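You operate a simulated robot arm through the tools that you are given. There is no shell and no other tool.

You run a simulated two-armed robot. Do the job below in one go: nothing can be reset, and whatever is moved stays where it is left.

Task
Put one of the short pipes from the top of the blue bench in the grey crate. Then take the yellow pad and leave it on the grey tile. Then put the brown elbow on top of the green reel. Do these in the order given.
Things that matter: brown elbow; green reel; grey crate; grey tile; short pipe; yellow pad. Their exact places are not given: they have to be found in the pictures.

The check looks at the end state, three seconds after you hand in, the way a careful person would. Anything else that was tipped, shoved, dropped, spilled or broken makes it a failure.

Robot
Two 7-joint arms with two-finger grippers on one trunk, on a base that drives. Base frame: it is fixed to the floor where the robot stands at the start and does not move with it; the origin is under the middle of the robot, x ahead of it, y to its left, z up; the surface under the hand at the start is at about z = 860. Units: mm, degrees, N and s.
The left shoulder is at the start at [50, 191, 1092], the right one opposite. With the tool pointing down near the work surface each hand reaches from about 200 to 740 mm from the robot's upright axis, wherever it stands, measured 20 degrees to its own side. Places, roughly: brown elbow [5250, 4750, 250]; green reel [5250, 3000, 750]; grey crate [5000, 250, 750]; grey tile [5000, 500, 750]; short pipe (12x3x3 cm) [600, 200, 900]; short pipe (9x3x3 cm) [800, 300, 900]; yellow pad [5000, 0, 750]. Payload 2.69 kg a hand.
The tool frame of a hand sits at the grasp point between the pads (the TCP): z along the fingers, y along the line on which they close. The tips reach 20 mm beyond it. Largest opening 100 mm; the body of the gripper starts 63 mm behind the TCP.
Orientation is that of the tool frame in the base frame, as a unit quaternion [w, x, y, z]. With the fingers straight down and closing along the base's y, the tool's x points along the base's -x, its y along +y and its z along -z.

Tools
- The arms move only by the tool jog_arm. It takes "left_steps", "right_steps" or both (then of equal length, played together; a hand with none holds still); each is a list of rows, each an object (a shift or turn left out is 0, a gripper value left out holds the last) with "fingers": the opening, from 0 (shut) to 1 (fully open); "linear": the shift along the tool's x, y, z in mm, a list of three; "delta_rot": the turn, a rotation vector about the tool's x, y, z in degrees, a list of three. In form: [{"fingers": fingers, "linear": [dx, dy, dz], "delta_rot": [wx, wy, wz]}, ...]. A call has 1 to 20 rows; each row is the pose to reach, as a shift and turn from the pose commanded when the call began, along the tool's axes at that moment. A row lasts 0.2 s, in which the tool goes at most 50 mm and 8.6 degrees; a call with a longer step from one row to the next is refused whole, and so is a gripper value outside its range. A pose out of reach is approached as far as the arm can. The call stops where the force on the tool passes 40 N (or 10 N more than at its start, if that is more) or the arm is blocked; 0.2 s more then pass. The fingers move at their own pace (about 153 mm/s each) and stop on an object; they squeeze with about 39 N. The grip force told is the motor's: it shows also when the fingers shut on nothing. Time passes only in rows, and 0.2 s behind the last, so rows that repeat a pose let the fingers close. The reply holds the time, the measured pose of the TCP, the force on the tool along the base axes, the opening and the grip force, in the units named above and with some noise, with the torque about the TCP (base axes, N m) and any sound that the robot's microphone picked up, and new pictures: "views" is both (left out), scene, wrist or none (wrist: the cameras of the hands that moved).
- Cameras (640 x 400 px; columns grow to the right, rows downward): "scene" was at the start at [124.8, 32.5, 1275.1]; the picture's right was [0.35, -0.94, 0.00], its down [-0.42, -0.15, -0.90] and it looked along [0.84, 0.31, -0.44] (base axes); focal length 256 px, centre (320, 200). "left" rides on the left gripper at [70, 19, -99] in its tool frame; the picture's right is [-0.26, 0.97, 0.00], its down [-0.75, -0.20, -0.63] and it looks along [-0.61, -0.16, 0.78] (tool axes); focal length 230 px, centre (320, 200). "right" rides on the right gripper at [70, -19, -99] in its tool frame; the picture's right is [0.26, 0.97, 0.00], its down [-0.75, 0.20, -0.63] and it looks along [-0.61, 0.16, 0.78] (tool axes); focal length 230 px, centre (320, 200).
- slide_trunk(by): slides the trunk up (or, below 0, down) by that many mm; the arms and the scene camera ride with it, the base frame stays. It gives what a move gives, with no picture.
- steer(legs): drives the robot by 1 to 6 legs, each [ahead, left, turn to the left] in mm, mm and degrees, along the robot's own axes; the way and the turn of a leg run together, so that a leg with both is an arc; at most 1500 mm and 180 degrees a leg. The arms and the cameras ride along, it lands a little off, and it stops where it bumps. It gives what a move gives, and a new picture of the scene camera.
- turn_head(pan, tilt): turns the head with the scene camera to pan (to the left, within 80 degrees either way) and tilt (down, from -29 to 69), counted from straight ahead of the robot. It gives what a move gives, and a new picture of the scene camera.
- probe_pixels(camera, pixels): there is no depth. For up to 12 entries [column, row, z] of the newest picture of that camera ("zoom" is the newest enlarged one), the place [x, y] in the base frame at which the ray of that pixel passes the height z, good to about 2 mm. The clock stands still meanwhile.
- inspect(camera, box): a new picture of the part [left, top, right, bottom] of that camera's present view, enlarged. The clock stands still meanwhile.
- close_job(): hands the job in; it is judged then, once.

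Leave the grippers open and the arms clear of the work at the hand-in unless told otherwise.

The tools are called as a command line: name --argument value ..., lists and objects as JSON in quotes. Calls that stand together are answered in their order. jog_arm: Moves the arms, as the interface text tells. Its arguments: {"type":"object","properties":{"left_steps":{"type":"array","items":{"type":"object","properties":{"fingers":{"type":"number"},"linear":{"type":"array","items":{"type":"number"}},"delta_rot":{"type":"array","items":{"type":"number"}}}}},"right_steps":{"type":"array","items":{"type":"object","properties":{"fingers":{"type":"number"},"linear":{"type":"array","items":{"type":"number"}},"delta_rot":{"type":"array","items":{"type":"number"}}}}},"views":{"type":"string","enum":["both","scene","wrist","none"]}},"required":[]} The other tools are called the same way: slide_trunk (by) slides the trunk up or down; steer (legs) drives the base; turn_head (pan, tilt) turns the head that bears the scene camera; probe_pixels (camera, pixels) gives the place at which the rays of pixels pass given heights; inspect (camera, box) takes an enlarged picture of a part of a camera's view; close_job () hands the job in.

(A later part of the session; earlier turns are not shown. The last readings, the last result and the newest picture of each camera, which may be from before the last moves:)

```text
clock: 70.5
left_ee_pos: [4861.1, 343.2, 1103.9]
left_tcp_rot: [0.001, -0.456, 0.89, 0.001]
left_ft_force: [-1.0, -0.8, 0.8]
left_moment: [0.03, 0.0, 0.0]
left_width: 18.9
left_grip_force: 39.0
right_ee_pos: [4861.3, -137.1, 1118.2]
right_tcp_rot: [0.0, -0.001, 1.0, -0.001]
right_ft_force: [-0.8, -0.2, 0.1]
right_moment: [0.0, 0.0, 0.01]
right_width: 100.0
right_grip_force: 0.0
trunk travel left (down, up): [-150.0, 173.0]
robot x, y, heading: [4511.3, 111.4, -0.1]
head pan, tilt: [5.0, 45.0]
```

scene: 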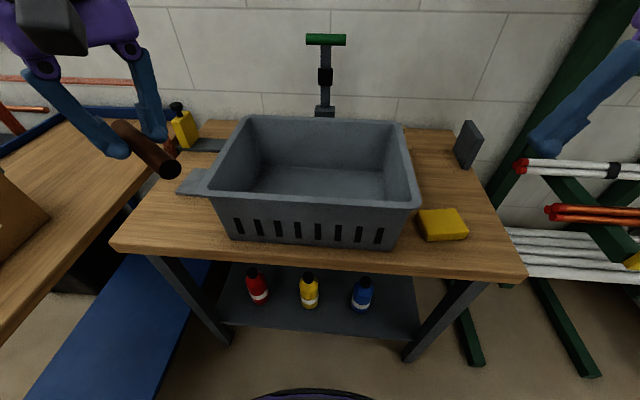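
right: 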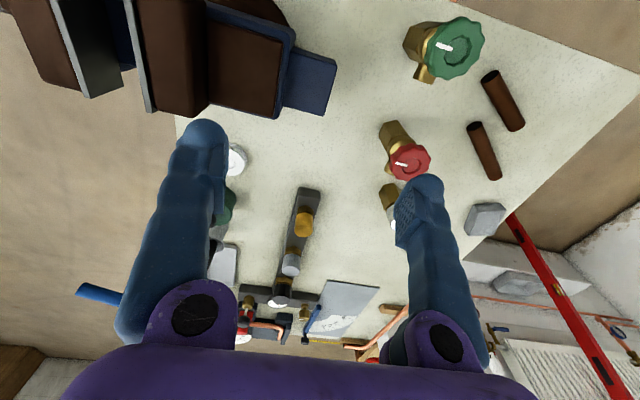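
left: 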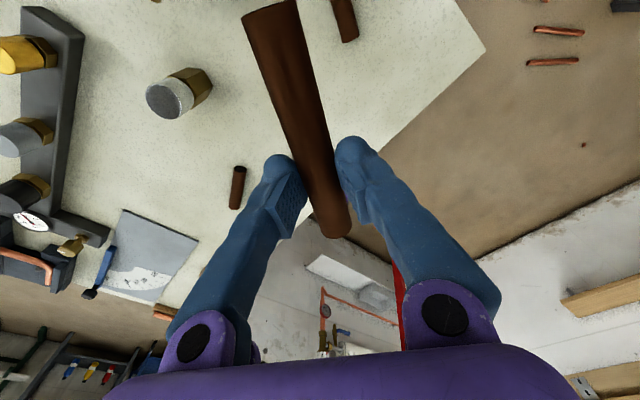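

I probe crate bottom corners (228,238), (390,249), rim corners (208,190), (420,206), (403,125), (245,117), the interior floor (315,182), plus pad and tile.

probe_pixels --camera "scene" --pixels '[[228, 238, 800], [390, 250, 800], [208, 192, 930], [420, 208, 930], [403, 124, 930], [243, 117, 930], [258, 192, 805], [385, 200, 805], [383, 170, 805], [263, 166, 805], [320, 182, 805]]'

probe_pixels --camera "scene" --pixels '[[179, 193, 803], [190, 168, 803], [208, 195, 803], [418, 210, 825], [424, 241, 800], [467, 238, 800], [455, 209, 825], [427, 230, 825], [467, 228, 825], [120, 245, 800], [522, 272, 800]]'

inspect --camera "scene" --box '[160, 100, 320, 200]'

inspect --camera "left" --box '[0, 0, 640, 400]'

```text
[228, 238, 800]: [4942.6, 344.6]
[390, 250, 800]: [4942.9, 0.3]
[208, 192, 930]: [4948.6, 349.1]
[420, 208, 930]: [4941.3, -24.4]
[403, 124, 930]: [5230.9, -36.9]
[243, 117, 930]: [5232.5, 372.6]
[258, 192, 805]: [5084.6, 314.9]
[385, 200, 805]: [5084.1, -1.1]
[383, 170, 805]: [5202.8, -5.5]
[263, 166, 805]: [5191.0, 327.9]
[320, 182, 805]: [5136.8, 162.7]
```

```text
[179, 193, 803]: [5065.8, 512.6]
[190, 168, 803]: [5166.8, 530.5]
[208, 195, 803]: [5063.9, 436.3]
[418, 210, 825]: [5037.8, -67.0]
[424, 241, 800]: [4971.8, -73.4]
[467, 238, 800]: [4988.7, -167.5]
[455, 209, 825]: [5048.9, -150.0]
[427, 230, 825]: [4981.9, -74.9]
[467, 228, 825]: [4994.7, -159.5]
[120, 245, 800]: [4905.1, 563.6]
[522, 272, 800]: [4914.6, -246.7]
```

```text
4.00 times, centred on (240, 150) of scene
```

zoom: 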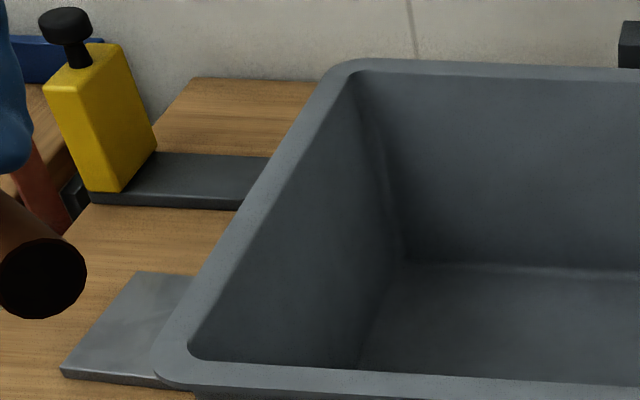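

```text
1.00 times, centred on (320, 200) of left (not enlarged: the box is as wide or as high as the picture)
```

zoom: 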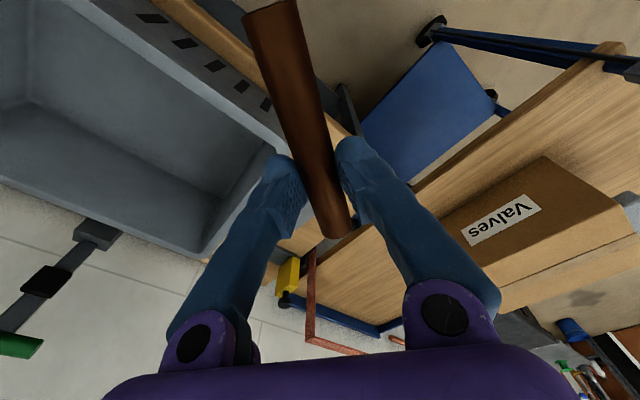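

The crate floor spans roughly x 4960–5200, y 10–335 at z≈805. I carry the pipe over to (5085,170) at z≈1080.

jog_arm --left_steps '[{"linear": [1.5, -40, 3]}, {"linear": [3, -80, 6]}, {"linear": [4.5, -120, 10]}, {"linear": [6, -160, 14]}, {"linear": [7, -200, 18]}, {"linear": [8, -242, 22]}, {"linear": [9.7, -283, 25]}, {"linear": [9.7, -283, 25]}]'

```text
clock: 72.3
left_ee_pos: [4998.9, 276.4, 1075.6]
left_tcp_rot: [0.001, -0.456, 0.89, -0.001]
left_ft_force: [-0.4, -0.3, -1.5]
left_moment: [0.01, 0.01, -0.01]
left_width: 18.7
left_grip_force: 38.6
left hand out of reach, approached as far as the arm can: row 4, 5, 6, 7, 8
right_ee_pos: [4861.4, -136.7, 1118.7]
right_tcp_rot: [0.0, -0.001, 1.0, 0.001]
right_ft_force: [-0.4, 0.1, 0.0]
right_moment: [0.01, -0.03, 0.0]
right_width: 100.0
right_grip_force: 0.1
trunk travel left (down, up): [-150.0, 173.0]
robot x, y, heading: [4509.2, 112.7, 0.2]
head pan, tilt: [5.0, 45.0]
```

scene: 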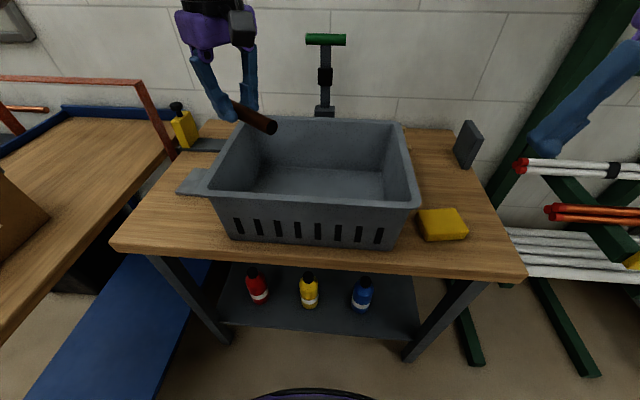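
left: 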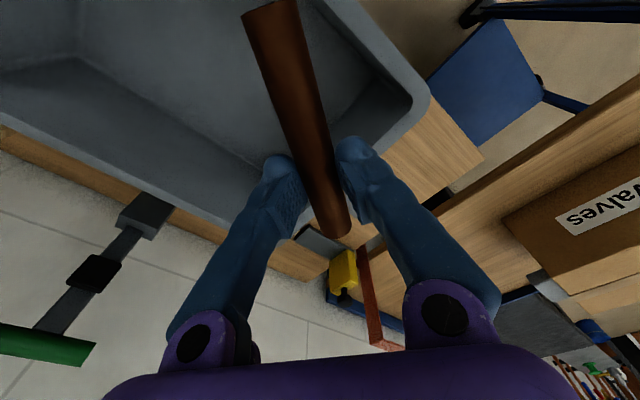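

The hand stopped at (4999,276), out of reach with this wrist turn. I turn the wrist back by 54° in place (the pipe is well above the rim), then try again.

jog_arm --left_steps '[{"delta_rot": [0, 0, 8]}, {"delta_rot": [0, 0, 16]}, {"delta_rot": [0, 0, 24]}, {"delta_rot": [0, 0, 32]}, {"delta_rot": [0, 0, 40]}, {"delta_rot": [0, 0, 48]}, {"delta_rot": [0, 0, 54]}, {"delta_rot": [0, 0, 54]}]' --views "none"

```text
clock: 74.1
left_ee_pos: [4998.2, 276.9, 1075.7]
left_tcp_rot: [0.001, -0.001, 1.0, 0.001]
left_ft_force: [-0.2, -1.1, 0.5]
left_moment: [0.0, -0.02, 0.04]
left_width: 19.0
left_grip_force: 38.7
right_ee_pos: [4861.7, -136.5, 1117.7]
right_tcp_rot: [0.0, 0.0, 1.0, 0.0]
right_ft_force: [0.4, 0.3, -0.6]
right_moment: [0.03, 0.02, 0.01]
right_width: 100.1
right_grip_force: 0.1
trunk travel left (down, up): [-150.0, 173.0]
robot x, y, heading: [4509.1, 112.5, -0.0]
head pan, tilt: [5.0, 45.0]
```

Now the pipe lies along x. I move to (5075,190) at z≈1060.

jog_arm --left_steps '[{"linear": [-25, -29, 5]}, {"linear": [-51, -58, 10]}, {"linear": [-77, -87, 15]}, {"linear": [-77, -87, 15]}]'

```text
clock: 75.1
left_ee_pos: [5000.9, 276.6, 1071.9]
left_tcp_rot: [0.001, -0.001, 1.0, -0.001]
left_ft_force: [-0.4, -0.3, -0.5]
left_moment: [0.02, 0.0, 0.05]
left_width: 18.7
left_grip_force: 39.2
left hand out of reach, approached as far as the arm can: row 1, 2, 3, 4
right_ee_pos: [4861.0, -136.0, 1117.6]
right_tcp_rot: [0.0, -0.001, 1.0, 0.0]
right_ft_force: [0.5, -0.4, 0.0]
right_moment: [0.01, 0.0, -0.05]
right_width: 100.3
right_grip_force: 0.0
trunk travel left (down, up): [-150.0, 173.0]
robot x, y, heading: [4513.7, 113.9, 0.2]
head pan, tilt: [5.0, 45.0]
```

scene: 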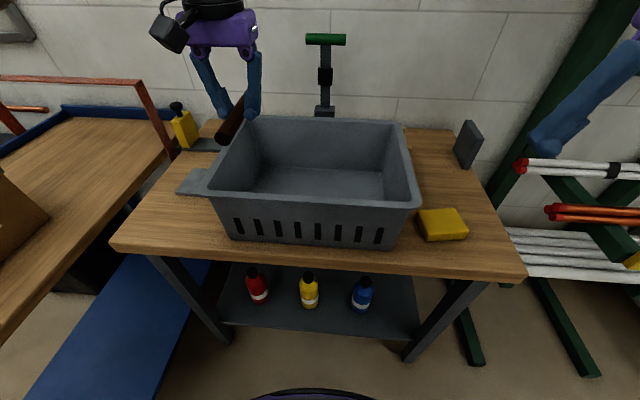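
left: 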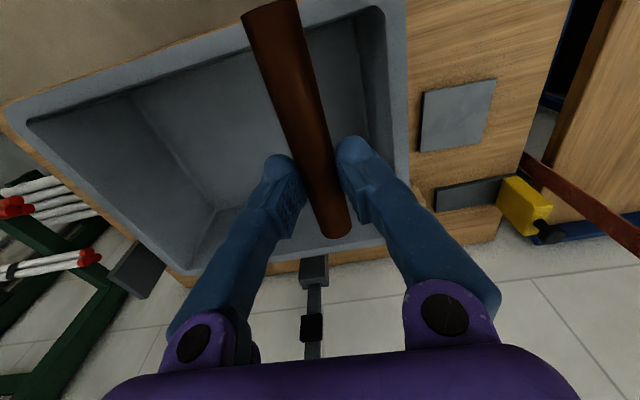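

It's stuck at the same spot; maybe a joint limit. I try a plain forward move with some descent: +60 mm x, −50 mm z (pipe bottom still ~1000, above the rim).

jog_arm --left_steps '[{"linear": [-10, 0, 15]}, {"linear": [-30, 0, 30]}, {"linear": [-50, 0, 45]}, {"linear": [-70, 0, 50]}, {"linear": [-70, 0, 50]}]' --views "none"

```text
clock: 76.3
left_ee_pos: [5043.3, 301.8, 1022.4]
left_tcp_rot: [0.001, -0.001, 1.0, 0.0]
left_ft_force: [0.1, 0.0, -1.1]
left_moment: [0.03, -0.01, -0.01]
left_width: 18.8
left_grip_force: 39.3
left hand out of reach, approached as far as the arm can: row 2, 3, 4, 5
right_ee_pos: [4862.0, -137.3, 1119.0]
right_tcp_rot: [0.0, -0.001, 1.0, 0.0]
right_ft_force: [0.1, -0.1, -0.2]
right_moment: [-0.02, 0.0, -0.01]
right_width: 100.0
right_grip_force: 0.1
trunk travel left (down, up): [-150.0, 173.0]
robot x, y, heading: [4510.2, 111.0, 0.2]
head pan, tilt: [5.0, 45.0]
```

The reach limit seems to lie about 20° left of the robot's axis for far points, so the robot should stand further right. I check the rack at the right before strafing: red rod ends (520,166), (550,212), rack feet (475,362), (592,375).

probe_pixels --camera "scene" --pixels '[[520, 166, 950], [520, 166, 1050], [550, 212, 950], [550, 212, 850], [475, 362, 0], [592, 375, 0], [510, 232, 650], [625, 262, 900]]'

turn_head --pan -45 --tilt 25

```text
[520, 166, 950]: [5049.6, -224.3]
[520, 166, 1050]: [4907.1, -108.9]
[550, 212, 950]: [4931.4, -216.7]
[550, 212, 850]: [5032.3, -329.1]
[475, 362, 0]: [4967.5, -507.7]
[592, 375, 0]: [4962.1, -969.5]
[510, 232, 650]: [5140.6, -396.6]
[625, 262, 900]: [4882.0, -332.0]
```

```text
clock: 77.5
left_ee_pos: [5042.4, 302.6, 1022.9]
left_tcp_rot: [0.002, -0.002, 1.0, 0.0]
left_ft_force: [0.2, 0.3, -1.0]
left_moment: [0.0, -0.01, -0.02]
left_width: 18.8
left_grip_force: 39.3
right_ee_pos: [4862.4, -136.4, 1118.5]
right_tcp_rot: [-0.001, 0.0, 1.0, 0.0]
right_ft_force: [-0.3, 0.6, -0.2]
right_moment: [0.02, 0.02, 0.03]
right_width: 100.0
right_grip_force: 0.1
trunk travel left (down, up): [-150.0, 173.0]
robot x, y, heading: [4508.6, 108.8, 0.1]
head pan, tilt: [-45.0, 25.0]
```

scene: 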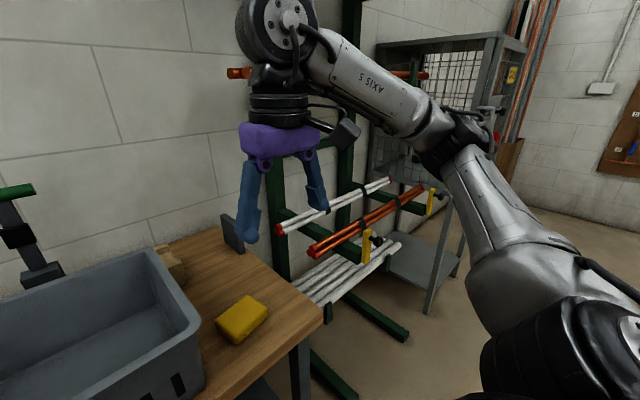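

The rack's rods lie at x≥5000; my right hand is at x=4862. I pull the right hand back 100 mm and strafe right 185 mm.

jog_arm --right_steps '[{"linear": [35, 0, 0]}, {"linear": [70, 0, 0]}, {"linear": [100, 0, 0]}, {"linear": [100, 0, 0]}]' --views "none"

steer --legs '[[0, -185, 0]]'

turn_head --pan 10 --tilt 45

```text
clock: 78.5
left_ee_pos: [5043.6, 301.8, 1022.5]
left_tcp_rot: [0.0, -0.002, 1.0, 0.0]
left_ft_force: [0.1, 0.6, -0.5]
left_moment: [0.0, -0.02, 0.03]
left_width: 18.6
left_grip_force: 38.9
right_ee_pos: [4761.6, -136.1, 1116.8]
right_tcp_rot: [-0.001, 0.0, 1.0, 0.0]
right_ft_force: [-0.6, 1.3, -0.4]
right_moment: [0.0, 0.02, -0.03]
right_width: 99.9
right_grip_force: 0.0
trunk travel left (down, up): [-150.0, 173.0]
robot x, y, heading: [4510.4, 107.4, -0.0]
head pan, tilt: [-45.0, 25.0]
```

```text
clock: 80.7
left_ee_pos: [5043.5, 117.7, 1022.6]
left_tcp_rot: [0.001, -0.002, 1.0, 0.001]
left_ft_force: [0.1, 0.2, -0.6]
left_moment: [0.03, -0.04, -0.05]
left_width: 18.8
left_grip_force: 39.4
right_ee_pos: [4762.8, -322.7, 1118.0]
right_tcp_rot: [0.0, -0.001, 1.0, 0.0]
right_ft_force: [0.2, -0.2, 0.4]
right_moment: [0.04, 0.01, 0.04]
right_width: 99.9
right_grip_force: 0.1
trunk travel left (down, up): [-150.0, 173.0]
robot x, y, heading: [4508.8, -72.0, 0.2]
head pan, tilt: [-45.0, 25.0]
```

scene: 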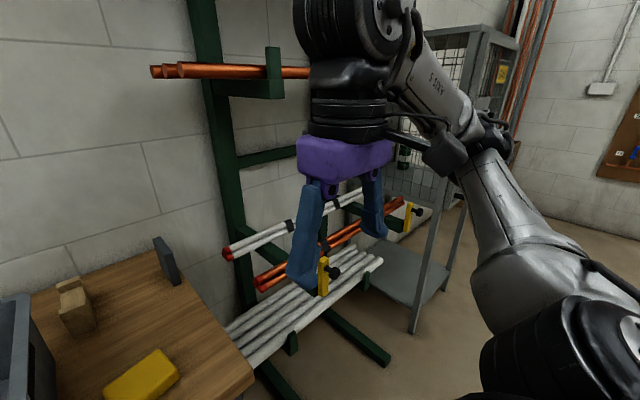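

```text
clock: 82.0
left_ee_pos: [5043.0, 116.4, 1021.7]
left_tcp_rot: [0.001, -0.003, 1.0, 0.0]
left_ft_force: [0.5, -1.1, -0.3]
left_moment: [0.0, -0.03, 0.02]
left_width: 18.7
left_grip_force: 38.9
right_ee_pos: [4762.7, -321.3, 1118.1]
right_tcp_rot: [0.0, -0.001, 1.0, 0.0]
right_ft_force: [-0.9, 0.1, 1.1]
right_moment: [0.0, 0.02, 0.0]
right_width: 99.9
right_grip_force: 0.0
trunk travel left (down, up): [-150.0, 173.0]
robot x, y, heading: [4508.4, -75.9, -0.1]
head pan, tilt: [10.0, 45.0]
```

scene: 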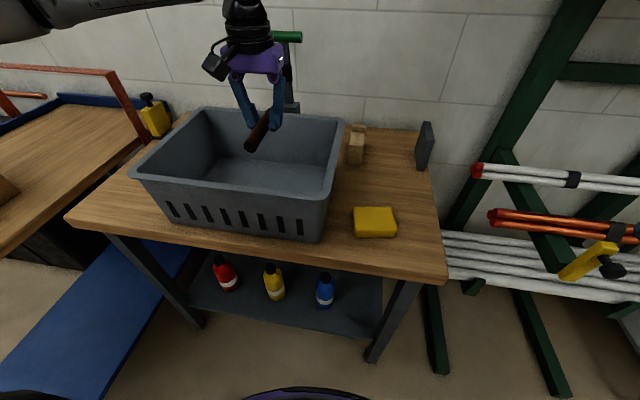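

Now the hand is at (5043,117,1022) over the crate. I move to (5092,170), z 1000.

jog_arm --left_steps '[{"linear": [-20, 20, 8]}, {"linear": [-40, 40, 15]}, {"linear": [-49, 53, 22]}, {"linear": [-49, 53, 22]}]'

```text
clock: 83.0
left_ee_pos: [5091.7, 170.1, 999.9]
left_tcp_rot: [0.002, -0.003, 1.0, 0.0]
left_ft_force: [0.4, -0.2, -1.7]
left_moment: [0.0, 0.0, -0.03]
left_width: 18.9
left_grip_force: 39.0
right_ee_pos: [4762.1, -321.3, 1118.6]
right_tcp_rot: [0.0, -0.001, 1.0, 0.0]
right_ft_force: [0.6, 0.2, 0.6]
right_moment: [0.0, 0.01, 0.0]
right_width: 99.9
right_grip_force: 0.0
trunk travel left (down, up): [-150.0, 173.0]
robot x, y, heading: [4513.5, -76.5, 0.1]
head pan, tilt: [10.0, 45.0]
```

scene: 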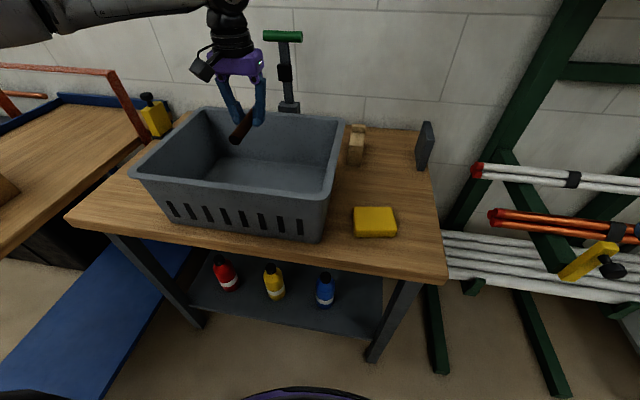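
left: 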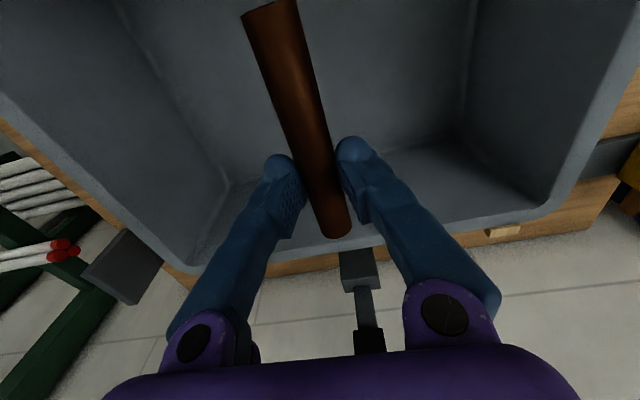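

The pipe is well inside the crate's outline. I lower to z≈838 in steps.

jog_arm --left_steps '[{"linear": [0, 0, 30]}, {"linear": [0, 0, 60]}, {"linear": [0, 0, 90]}, {"linear": [0, 0, 115]}, {"linear": [0, 0, 135]}, {"linear": [0, 0, 150]}, {"linear": [0, 0, 160]}, {"linear": [0, 0, 160]}]'

```text
clock: 84.8
left_ee_pos: [5066.6, 188.6, 854.1]
left_tcp_rot: [0.001, -0.002, 1.0, -0.001]
left_ft_force: [-0.5, -0.1, -0.7]
left_moment: [0.01, 0.01, 0.02]
left_width: 18.8
left_grip_force: 39.1
left hand out of reach, approached as far as the arm can: row 2, 3, 4, 5, 6, 7, 8
right_ee_pos: [4762.9, -322.2, 1118.0]
right_tcp_rot: [0.0, -0.001, 1.0, 0.001]
right_ft_force: [0.1, 0.3, 0.0]
right_moment: [0.01, 0.0, -0.01]
right_width: 100.0
right_grip_force: 0.0
trunk travel left (down, up): [-150.0, 173.0]
robot x, y, heading: [4512.8, -72.4, 0.1]
head pan, tilt: [10.0, 45.0]
```

scene: 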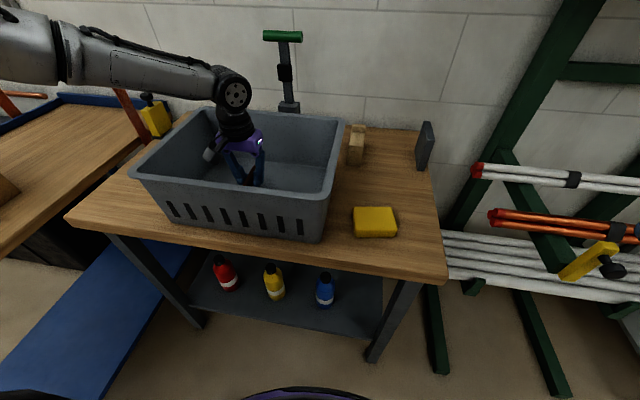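
left: 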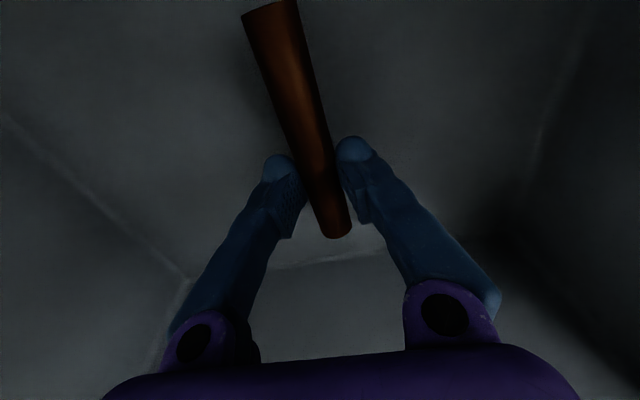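

The hand reached z=854 (pipe bottom ≈830), at the arm's limit. I lower the trunk 15 mm to set the pipe closer to the crate floor.

slide_trunk --by -15

```text
clock: 85.4
left_ee_pos: [5066.6, 188.4, 840.1]
left_tcp_rot: [0.001, -0.002, 1.0, -0.001]
left_ft_force: [0.7, 0.4, -0.3]
left_moment: [-0.04, -0.05, 0.01]
left_width: 18.9
left_grip_force: 38.7
right_ee_pos: [4762.9, -320.9, 1103.6]
right_tcp_rot: [0.0, -0.001, 1.0, 0.001]
right_ft_force: [0.3, -0.5, 0.3]
right_moment: [-0.02, -0.02, 0.03]
right_width: 99.8
right_grip_force: 0.0
trunk travel left (down, up): [-135.0, 188.0]
robot x, y, heading: [4511.1, -73.3, 0.1]
head pan, tilt: [10.0, 45.0]
```

No contact yet. Another 6 mm down.

slide_trunk --by -6

```text
clock: 86.0
left_ee_pos: [5066.6, 188.1, 834.4]
left_tcp_rot: [0.002, -0.002, 1.0, -0.001]
left_ft_force: [0.5, 0.7, 0.2]
left_moment: [-0.02, 0.01, -0.03]
left_width: 18.8
left_grip_force: 38.6
right_ee_pos: [4763.8, -321.0, 1098.5]
right_tcp_rot: [0.0, -0.001, 1.0, 0.0]
right_ft_force: [0.0, -0.4, 0.1]
right_moment: [0.01, 0.0, -0.02]
right_width: 100.0
right_grip_force: 0.1
trunk travel left (down, up): [-129.0, 194.0]
robot x, y, heading: [4512.6, -77.7, 0.0]
head pan, tilt: [10.0, 45.0]
```

Pipe bottom is about 811, right above the floor. I open the fingers partly to release it.

jog_arm --left_steps '[{"fingers": 0.3}, {"fingers": 0.5}, {"fingers": 0.5}, {"fingers": 0.5}]' --views "wrist"

```text
clock: 87.0
left_ee_pos: [5066.1, 189.3, 834.1]
left_tcp_rot: [0.002, -0.003, 1.0, 0.0]
left_ft_force: [-0.2, -0.1, 0.2]
left_moment: [0.01, 0.0, 0.01]
left_width: 50.2
left_grip_force: 0.1
right_ee_pos: [4763.7, -320.6, 1096.5]
right_tcp_rot: [0.001, -0.001, 1.0, 0.0]
right_ft_force: [-0.8, -0.4, -0.3]
right_moment: [-0.02, 0.01, -0.02]
right_width: 99.9
right_grip_force: 0.1
trunk travel left (down, up): [-129.0, 194.0]
robot x, y, heading: [4510.9, -73.6, 0.1]
head pan, tilt: [10.0, 45.0]
```

left: 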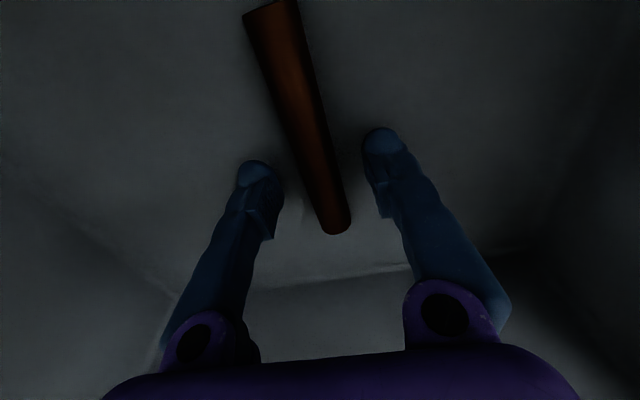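

The pipe is free and lies on the crate floor. I lift straight up out of the crate.

jog_arm --left_steps '[{"linear": [0, 0, -25]}, {"linear": [0, 0, -55]}, {"linear": [0, 0, -85]}, {"linear": [0, 0, -115]}, {"linear": [0, 0, -145]}, {"linear": [0, 0, -175]}, {"linear": [0, 0, -205]}, {"linear": [0, 0, -205]}]'

```text
clock: 88.8
left_ee_pos: [5066.1, 189.5, 1040.5]
left_tcp_rot: [0.001, -0.003, 1.0, 0.0]
left_ft_force: [-0.6, 0.4, 0.6]
left_moment: [0.02, 0.02, 0.03]
left_width: 50.0
left_grip_force: 0.0
right_ee_pos: [4763.2, -322.5, 1097.6]
right_tcp_rot: [-0.001, -0.001, 1.0, 0.001]
right_ft_force: [0.2, -0.2, -0.1]
right_moment: [0.02, 0.0, -0.01]
right_width: 99.9
right_grip_force: 0.2
trunk travel left (down, up): [-129.0, 194.0]
robot x, y, heading: [4509.8, -75.7, 0.1]
head pan, tilt: [10.0, 45.0]
```

scene: 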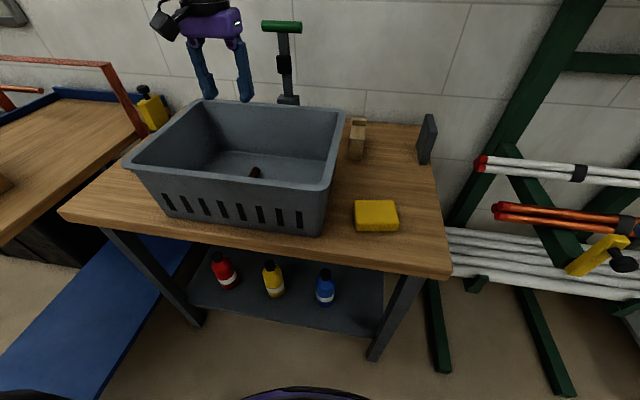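
left: 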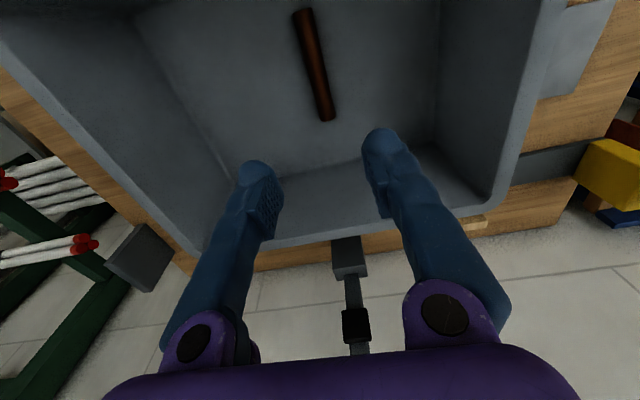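

The pipe rests inside the crate. Next the yellow pad at about (5016,-118). I strafe right 275 mm so the pad comes to about 20–25° left of the robot for the left hand; the hand stays high at z≈1040.

steer --legs '[[0, -275, 0]]'

```text
clock: 91.8
left_ee_pos: [5066.6, -88.3, 1041.2]
left_tcp_rot: [0.002, -0.003, 1.0, -0.002]
left_ft_force: [0.1, -0.1, 0.0]
left_moment: [0.01, 0.0, -0.01]
left_width: 50.1
left_grip_force: 0.1
right_ee_pos: [4762.7, -597.8, 1096.8]
right_tcp_rot: [0.0, -0.001, 1.0, 0.001]
right_ft_force: [-0.9, -0.6, 0.1]
right_moment: [0.03, 0.03, -0.04]
right_width: 100.1
right_grip_force: 0.0
trunk travel left (down, up): [-129.0, 194.0]
robot x, y, heading: [4510.3, -352.3, 0.4]
head pan, tilt: [10.0, 45.0]
```

scene: 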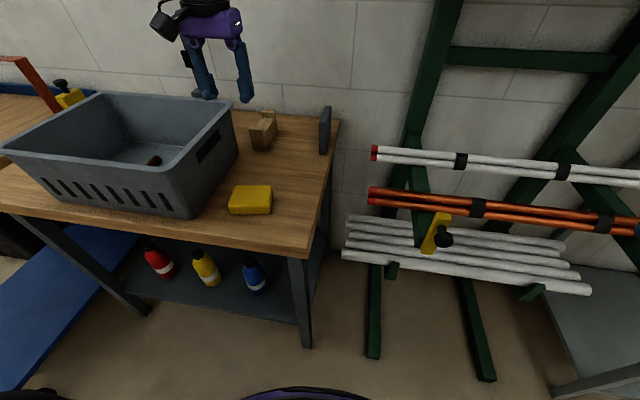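

Now I turn the left hand so its fingers close along x with the camera away from the crate (tool z −101°) while moving over (5016,-118).

jog_arm --left_steps '[{"fingers": 1, "linear": [4, -2.5, 0], "delta_rot": [0, 0, -8.4]}, {"linear": [8, -5, 0], "delta_rot": [0, 0, -16.8]}, {"linear": [12, -7.5, 0], "delta_rot": [0, 0, -25.2]}, {"linear": [17, -10, 0], "delta_rot": [0, 0, -33.6]}, {"linear": [21, -12.5, 0], "delta_rot": [0, 0, -42]}, {"linear": [25, -15, 0], "delta_rot": [0, 0, -50.4]}, {"linear": [29, -17.5, 0], "delta_rot": [0, 0, -58.8]}, {"linear": [33, -20, 0], "delta_rot": [0, 0, -67.2]}, {"linear": [37, -22.5, 0], "delta_rot": [0, 0, -75.6]}, {"linear": [42, -25, 0], "delta_rot": [0, 0, -84]}, {"linear": [46, -27.5, 0], "delta_rot": [0, 0, -92.4]}, {"linear": [50, -30, 0], "delta_rot": [0, 0, -100.8]}, {"linear": [50, -30, 0], "delta_rot": [0, 0, -100.8]}]'

```text
clock: 94.6
left_ee_pos: [5017.3, -118.7, 1040.1]
left_tcp_rot: [0.0, 0.772, -0.636, 0.001]
left_ft_force: [-0.6, 0.2, 0.5]
left_moment: [-0.02, 0.01, 0.02]
left_width: 99.9
left_grip_force: 0.0
right_ee_pos: [4762.5, -596.7, 1096.3]
right_tcp_rot: [0.0, -0.001, 1.0, 0.0]
right_ft_force: [0.3, 0.8, 0.4]
right_moment: [-0.01, 0.02, -0.02]
right_width: 99.9
right_grip_force: 0.1
trunk travel left (down, up): [-129.0, 194.0]
robot x, y, heading: [4512.1, -350.5, 0.1]
head pan, tilt: [10.0, 45.0]
```

scene: 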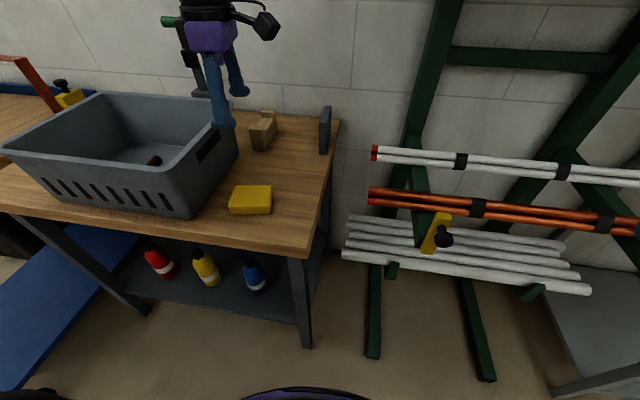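
left: 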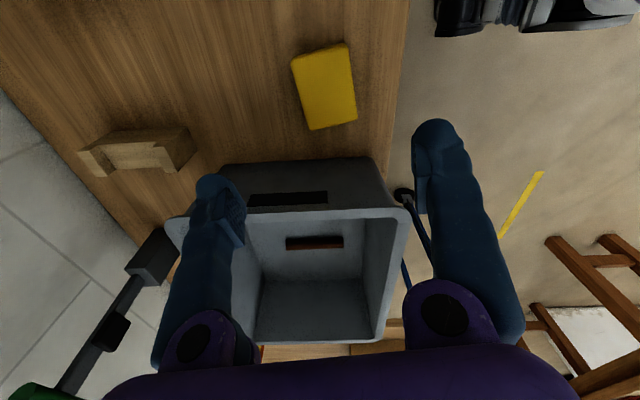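

The turn worked. In the left picture the pad's corners are near (292,60), (346,46), (357,121), (310,130). I probe them and zoom.

probe_pixels --camera "left" --pixels '[[292, 60, 825], [346, 46, 825], [357, 120, 825], [310, 130, 825], [325, 88, 825], [325, 88, 800], [372, 160, 930], [405, 205, 930], [405, 205, 950]]'

inspect --camera "left" --box '[260, 30, 388, 140]'

probe_pixels --camera "scene" --pixels '[[235, 187, 825], [268, 186, 825], [229, 206, 825], [271, 205, 825], [229, 214, 800], [271, 213, 800], [198, 150, 930], [237, 97, 930]]'

```text
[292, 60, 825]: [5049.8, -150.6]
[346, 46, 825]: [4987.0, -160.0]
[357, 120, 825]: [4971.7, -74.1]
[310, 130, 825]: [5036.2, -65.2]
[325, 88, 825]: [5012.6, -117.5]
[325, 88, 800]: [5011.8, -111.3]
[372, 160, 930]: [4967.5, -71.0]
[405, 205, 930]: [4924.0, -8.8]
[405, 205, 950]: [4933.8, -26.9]
```

```text
3.64 times, centred on (324, 85) of left
```

zoom: 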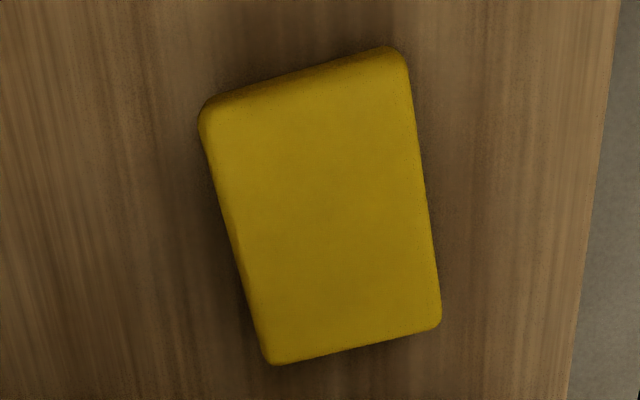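

```text
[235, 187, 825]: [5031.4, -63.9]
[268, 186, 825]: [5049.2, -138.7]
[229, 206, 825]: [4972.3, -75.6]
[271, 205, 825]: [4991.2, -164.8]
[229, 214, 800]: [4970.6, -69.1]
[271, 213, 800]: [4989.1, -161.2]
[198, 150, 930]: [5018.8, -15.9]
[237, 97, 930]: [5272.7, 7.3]
```

The pad's centre is (5011,-112), turned about 9.5°, 64 × 87 mm. I align and lower to z≈900 first.

jog_arm --left_steps '[{"linear": [-7.3, 5, 30], "delta_rot": [0, 0, 1.5]}, {"linear": [-7.3, 5, 65], "delta_rot": [0, 0, 1.5]}, {"linear": [-7.3, 5, 100], "delta_rot": [0, 0, 1.5]}, {"linear": [-7.3, 5, 130], "delta_rot": [0, 0, 1.5]}, {"linear": [-7.3, 5, 140], "delta_rot": [0, 0, 1.5]}, {"linear": [-7.3, 5, 140], "delta_rot": [0, 0, 1.5]}]'

```text
clock: 96.0
left_ee_pos: [5010.3, -112.9, 899.5]
left_tcp_rot: [-0.001, 0.763, -0.646, 0.001]
left_ft_force: [-0.7, 0.6, -0.2]
left_moment: [0.0, 0.0, 0.01]
left_width: 100.2
left_grip_force: 0.2
right_ee_pos: [4763.2, -596.8, 1097.0]
right_tcp_rot: [0.001, -0.002, 1.0, 0.0]
right_ft_force: [0.6, -1.3, -0.1]
right_moment: [-0.01, -0.06, -0.01]
right_width: 99.8
right_grip_force: 0.1
trunk travel left (down, up): [-129.0, 194.0]
robot x, y, heading: [4510.4, -350.3, 0.1]
head pan, tilt: [10.0, 45.0]
```

scene: 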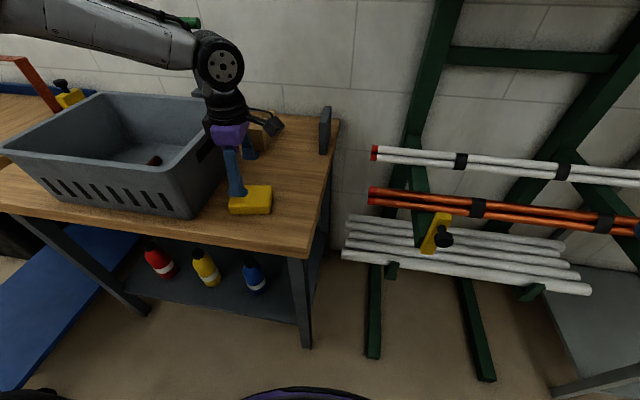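
left: 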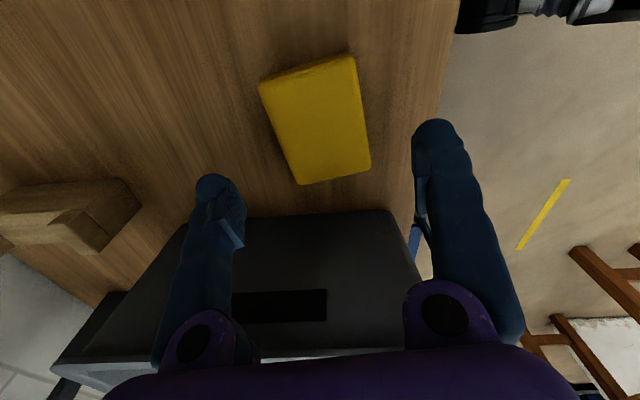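

I re-check the pad's corners: (260,84), (352,57), (371,164), (300,184).

probe_pixels --camera "left" --pixels '[[260, 85, 825], [352, 57, 825], [371, 164, 825], [298, 184, 825], [320, 122, 825]]'

```text
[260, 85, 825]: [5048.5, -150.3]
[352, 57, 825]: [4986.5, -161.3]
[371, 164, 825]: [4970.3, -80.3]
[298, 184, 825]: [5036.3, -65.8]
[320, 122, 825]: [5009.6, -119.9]
```

Centred well. I lower to z≈826 and check before closing.

jog_arm --left_steps '[{"linear": [0, 0, 25]}, {"linear": [0, 0, 45]}, {"linear": [0, 0, 60]}, {"linear": [0, 0, 70]}, {"linear": [0, 0, 74]}, {"linear": [0, 0, 74]}]' --views "wrist"

```text
clock: 97.4
left_ee_pos: [5011.7, -112.3, 826.1]
left_tcp_rot: [-0.002, 0.763, -0.646, 0.001]
left_ft_force: [0.1, 0.3, 0.3]
left_moment: [0.02, -0.02, 0.02]
left_width: 100.0
left_grip_force: 0.0
right_ee_pos: [4764.2, -598.9, 1096.4]
right_tcp_rot: [-0.001, -0.001, 1.0, 0.0]
right_ft_force: [-0.6, 0.1, 0.3]
right_moment: [0.04, -0.02, -0.02]
right_width: 100.0
right_grip_force: 0.0
trunk travel left (down, up): [-129.0, 194.0]
robot x, y, heading: [4509.8, -350.8, -0.1]
head pan, tilt: [10.0, 45.0]
```

left: 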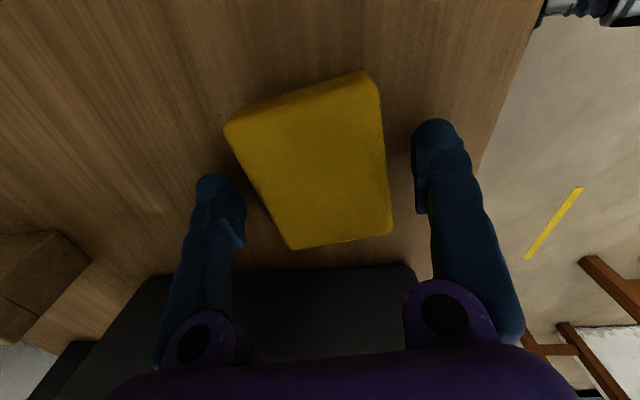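

The pad sits between the fingers. I close.

jog_arm --left_steps '[{"fingers": 0}, {"fingers": 0}, {"fingers": 0}, {"fingers": 0}]' --views "wrist"

```text
clock: 98.4
left_ee_pos: [5011.7, -112.6, 825.6]
left_tcp_rot: [-0.001, 0.764, -0.646, 0.001]
left_ft_force: [-0.7, 0.9, 0.4]
left_moment: [0.04, 0.0, -0.01]
left_width: 67.4
left_grip_force: 39.4
right_ee_pos: [4762.7, -597.4, 1096.9]
right_tcp_rot: [0.0, -0.001, 1.0, -0.001]
right_ft_force: [0.1, -0.6, 0.6]
right_moment: [-0.03, 0.01, -0.02]
right_width: 100.2
right_grip_force: 0.1
trunk travel left (down, up): [-129.0, 194.0]
robot x, y, heading: [4509.7, -351.3, 0.2]
head pan, tilt: [10.0, 45.0]
```

left: 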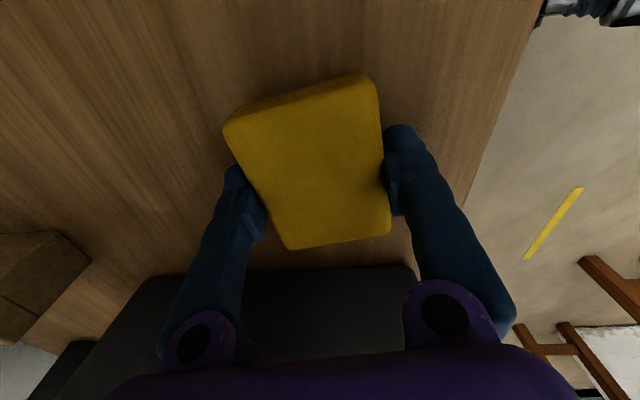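

Held at 67.4 mm with 39 N. I lift 215 mm.

jog_arm --left_steps '[{"linear": [0, 0, -20]}, {"linear": [0, 0, -50]}, {"linear": [0, 0, -85]}, {"linear": [0, 0, -120]}, {"linear": [0, 0, -155]}, {"linear": [0, 0, -190]}, {"linear": [0, 0, -215]}, {"linear": [0, 0, -215]}]'

```text
clock: 100.2
left_ee_pos: [5009.9, -112.7, 1040.7]
left_tcp_rot: [0.0, 0.763, -0.646, 0.002]
left_ft_force: [0.2, -0.2, 0.4]
left_moment: [-0.05, -0.01, -0.01]
left_width: 67.2
left_grip_force: 39.1
right_ee_pos: [4762.7, -597.6, 1096.9]
right_tcp_rot: [0.0, -0.001, 1.0, 0.0]
right_ft_force: [0.3, 0.0, -0.3]
right_moment: [-0.01, 0.01, 0.0]
right_width: 100.0
right_grip_force: 0.2
trunk travel left (down, up): [-129.0, 194.0]
robot x, y, heading: [4510.6, -350.8, 0.0]
head pan, tilt: [10.0, 45.0]
```

scene: 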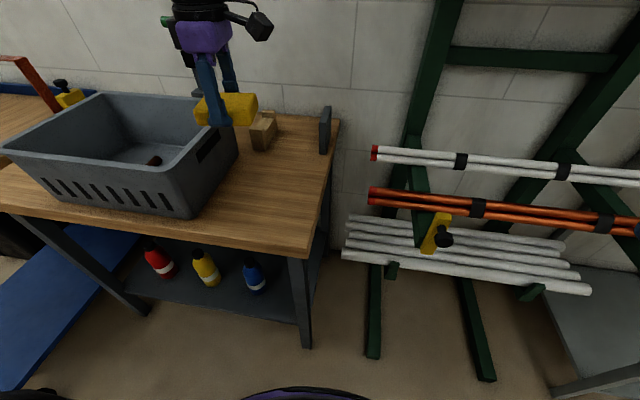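
left: 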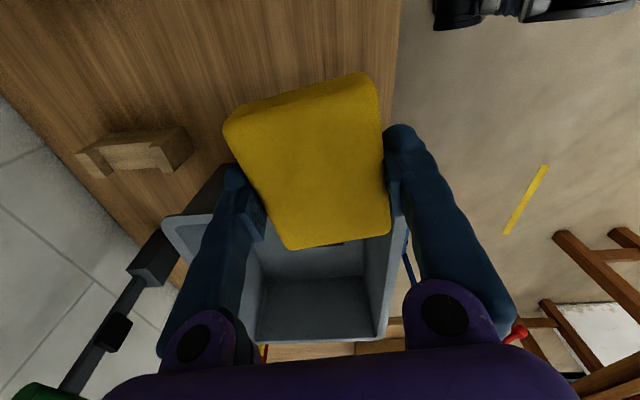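

I strafe left 530 mm toward the tile side; the pad travels at z≈1040, well above the crate rim.

steer --legs '[[0, 400, 0]]'

turn_head --pan 45 --tilt 40

```text
clock: 104.2
left_ee_pos: [5010.1, 284.5, 1038.7]
left_tcp_rot: [0.0, 0.763, -0.646, 0.001]
left_ft_force: [-0.7, 0.2, -0.2]
left_moment: [0.0, -0.02, 0.03]
left_width: 67.2
left_grip_force: 38.8
right_ee_pos: [4763.9, -200.9, 1097.1]
right_tcp_rot: [0.0, 0.0, 1.0, 0.0]
right_ft_force: [1.2, 0.0, 0.6]
right_moment: [0.01, 0.03, 0.01]
right_width: 99.7
right_grip_force: 0.0
trunk travel left (down, up): [-129.0, 194.0]
robot x, y, heading: [4512.3, 44.6, 0.2]
head pan, tilt: [10.0, 45.0]
```

scene: 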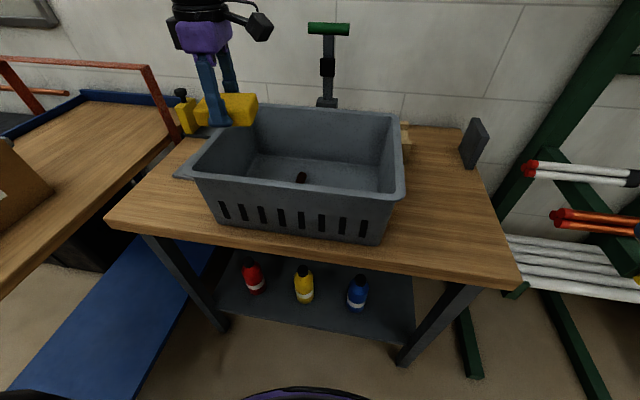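

```text
clock: 105.2
left_ee_pos: [5010.8, 283.0, 1041.8]
left_tcp_rot: [0.0, 0.763, -0.647, 0.001]
left_ft_force: [0.2, 0.4, -0.2]
left_moment: [-0.02, 0.0, -0.01]
left_width: 66.7
left_grip_force: 38.9
right_ee_pos: [4762.3, -200.9, 1098.4]
right_tcp_rot: [0.0, 0.0, 1.0, 0.0]
right_ft_force: [-0.4, -0.7, 0.3]
right_moment: [0.0, -0.02, -0.01]
right_width: 100.2
right_grip_force: 0.0
trunk travel left (down, up): [-129.0, 194.0]
robot x, y, heading: [4512.1, 47.1, -0.1]
head pan, tilt: [45.0, 40.0]
```

scene: 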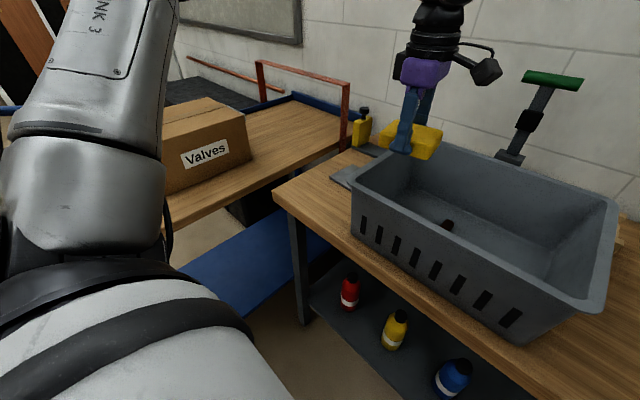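

The trolley's near end is hidden behind my arm; I look further left for clearance.

turn_head --pan 80 --tilt 50

probe_pixels --camera "scene" --pixels '[[320, 200, 850]]'

```text
clock: 106.2
left_ee_pos: [5009.9, 284.0, 1042.0]
left_tcp_rot: [-0.001, 0.763, -0.646, 0.001]
left_ft_force: [-0.1, 0.0, 0.2]
left_moment: [0.0, -0.01, 0.0]
left_width: 67.1
left_grip_force: 39.2
right_ee_pos: [4763.2, -201.4, 1096.2]
right_tcp_rot: [0.0, 0.0, 1.0, 0.001]
right_ft_force: [-0.3, -0.1, 0.8]
right_moment: [-0.04, 0.03, -0.01]
right_width: 100.2
right_grip_force: 0.1
trunk travel left (down, up): [-129.0, 194.0]
robot x, y, heading: [4514.2, 44.3, -0.0]
head pan, tilt: [80.0, 50.0]
```

scene: 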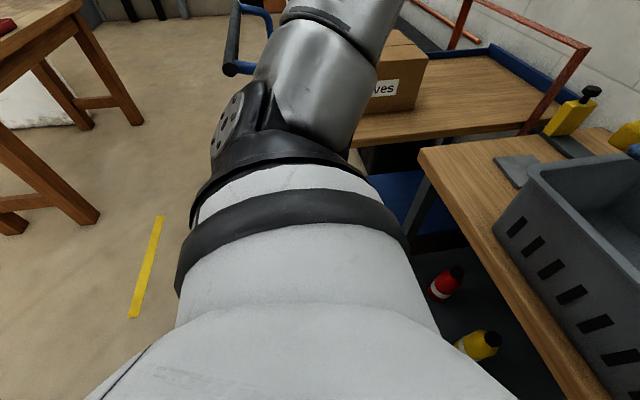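

```text
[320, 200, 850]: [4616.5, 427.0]
```

I probe the trolley handle end (228,70) and its top's right edge (360,143).

probe_pixels --camera "scene" --pixels '[[228, 72, 950], [228, 72, 1000], [248, 72, 900], [360, 143, 800], [360, 143, 750], [522, 130, 850], [578, 48, 1000], [512, 160, 803], [527, 188, 803]]'

```text
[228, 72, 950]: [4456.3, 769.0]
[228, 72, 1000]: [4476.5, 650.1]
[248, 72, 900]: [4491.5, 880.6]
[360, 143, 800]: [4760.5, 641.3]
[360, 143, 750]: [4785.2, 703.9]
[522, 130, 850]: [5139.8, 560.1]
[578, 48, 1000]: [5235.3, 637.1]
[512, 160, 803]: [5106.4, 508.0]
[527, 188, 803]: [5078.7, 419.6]
```

The trolley stays clear (handle near y≈700+, my elbow rides well above it). I strafe left another 105 mm and look at the tile.

steer --legs '[[0, 105, 0]]'

turn_head --pan 25 --tilt 40

```text
clock: 107.8
left_ee_pos: [5009.1, 390.0, 1040.0]
left_tcp_rot: [0.0, 0.763, -0.647, 0.001]
left_ft_force: [-0.5, 0.8, -0.3]
left_moment: [-0.01, 0.04, -0.02]
left_width: 67.2
left_grip_force: 39.2
right_ee_pos: [4762.6, -95.0, 1097.6]
right_tcp_rot: [0.0, -0.001, 1.0, -0.001]
right_ft_force: [0.2, 0.2, 0.4]
right_moment: [-0.03, 0.04, 0.0]
right_width: 99.9
right_grip_force: 0.0
trunk travel left (down, up): [-129.0, 194.0]
robot x, y, heading: [4510.6, 151.8, 0.1]
head pan, tilt: [80.0, 50.0]
```

scene: 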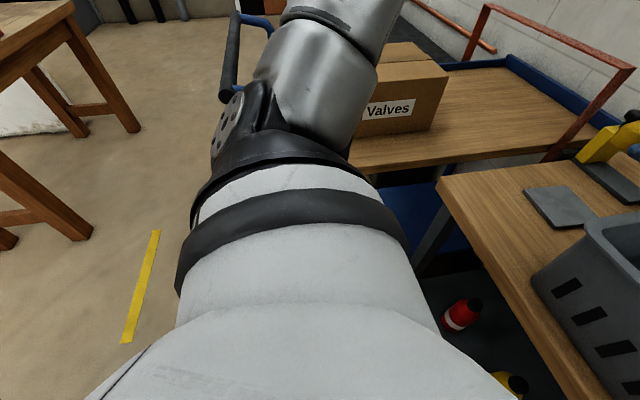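

```text
clock: 109.0
left_ee_pos: [5009.9, 389.7, 1040.8]
left_tcp_rot: [0.0, 0.763, -0.646, 0.001]
left_ft_force: [-0.4, 1.0, 0.2]
left_moment: [-0.03, -0.03, -0.01]
left_width: 67.1
left_grip_force: 39.3
right_ee_pos: [4762.0, -95.8, 1096.3]
right_tcp_rot: [-0.001, 0.0, 1.0, 0.0]
right_ft_force: [0.8, 1.0, -0.5]
right_moment: [0.01, 0.01, 0.04]
right_width: 100.0
right_grip_force: 0.0
trunk travel left (down, up): [-129.0, 194.0]
robot x, y, heading: [4509.0, 149.0, -0.1]
head pan, tilt: [25.0, 40.0]
```

scene: 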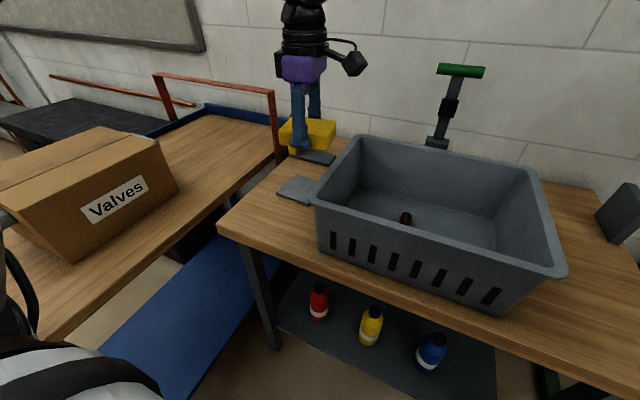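

I zoom on the tile at (300,190).

inspect --camera "scene" --box '[250, 140, 378, 220]'

```text
5.00 times, centred on (314, 180) of scene
```

zoom: 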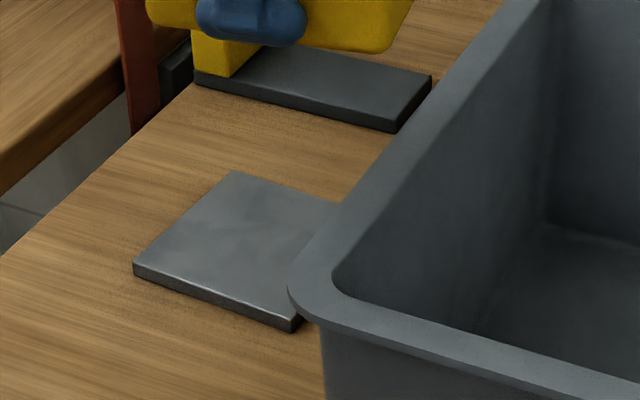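

Tile top corners in the zoom: (133,263), (232,170), (293,318); rim corner (292,285).

probe_pixels --camera "zoom" --pixels '[[133, 263, 806], [232, 170, 806], [293, 318, 806], [133, 277, 800], [290, 333, 800], [292, 285, 940], [195, 85, 800], [395, 130, 800], [400, 122, 810], [195, 70, 810]]'

```text
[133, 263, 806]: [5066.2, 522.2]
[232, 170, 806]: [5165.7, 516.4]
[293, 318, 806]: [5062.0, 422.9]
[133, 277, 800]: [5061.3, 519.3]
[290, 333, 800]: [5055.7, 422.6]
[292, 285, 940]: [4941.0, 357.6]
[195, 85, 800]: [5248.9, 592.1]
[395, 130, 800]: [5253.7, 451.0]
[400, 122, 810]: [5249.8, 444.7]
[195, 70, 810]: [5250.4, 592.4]
```

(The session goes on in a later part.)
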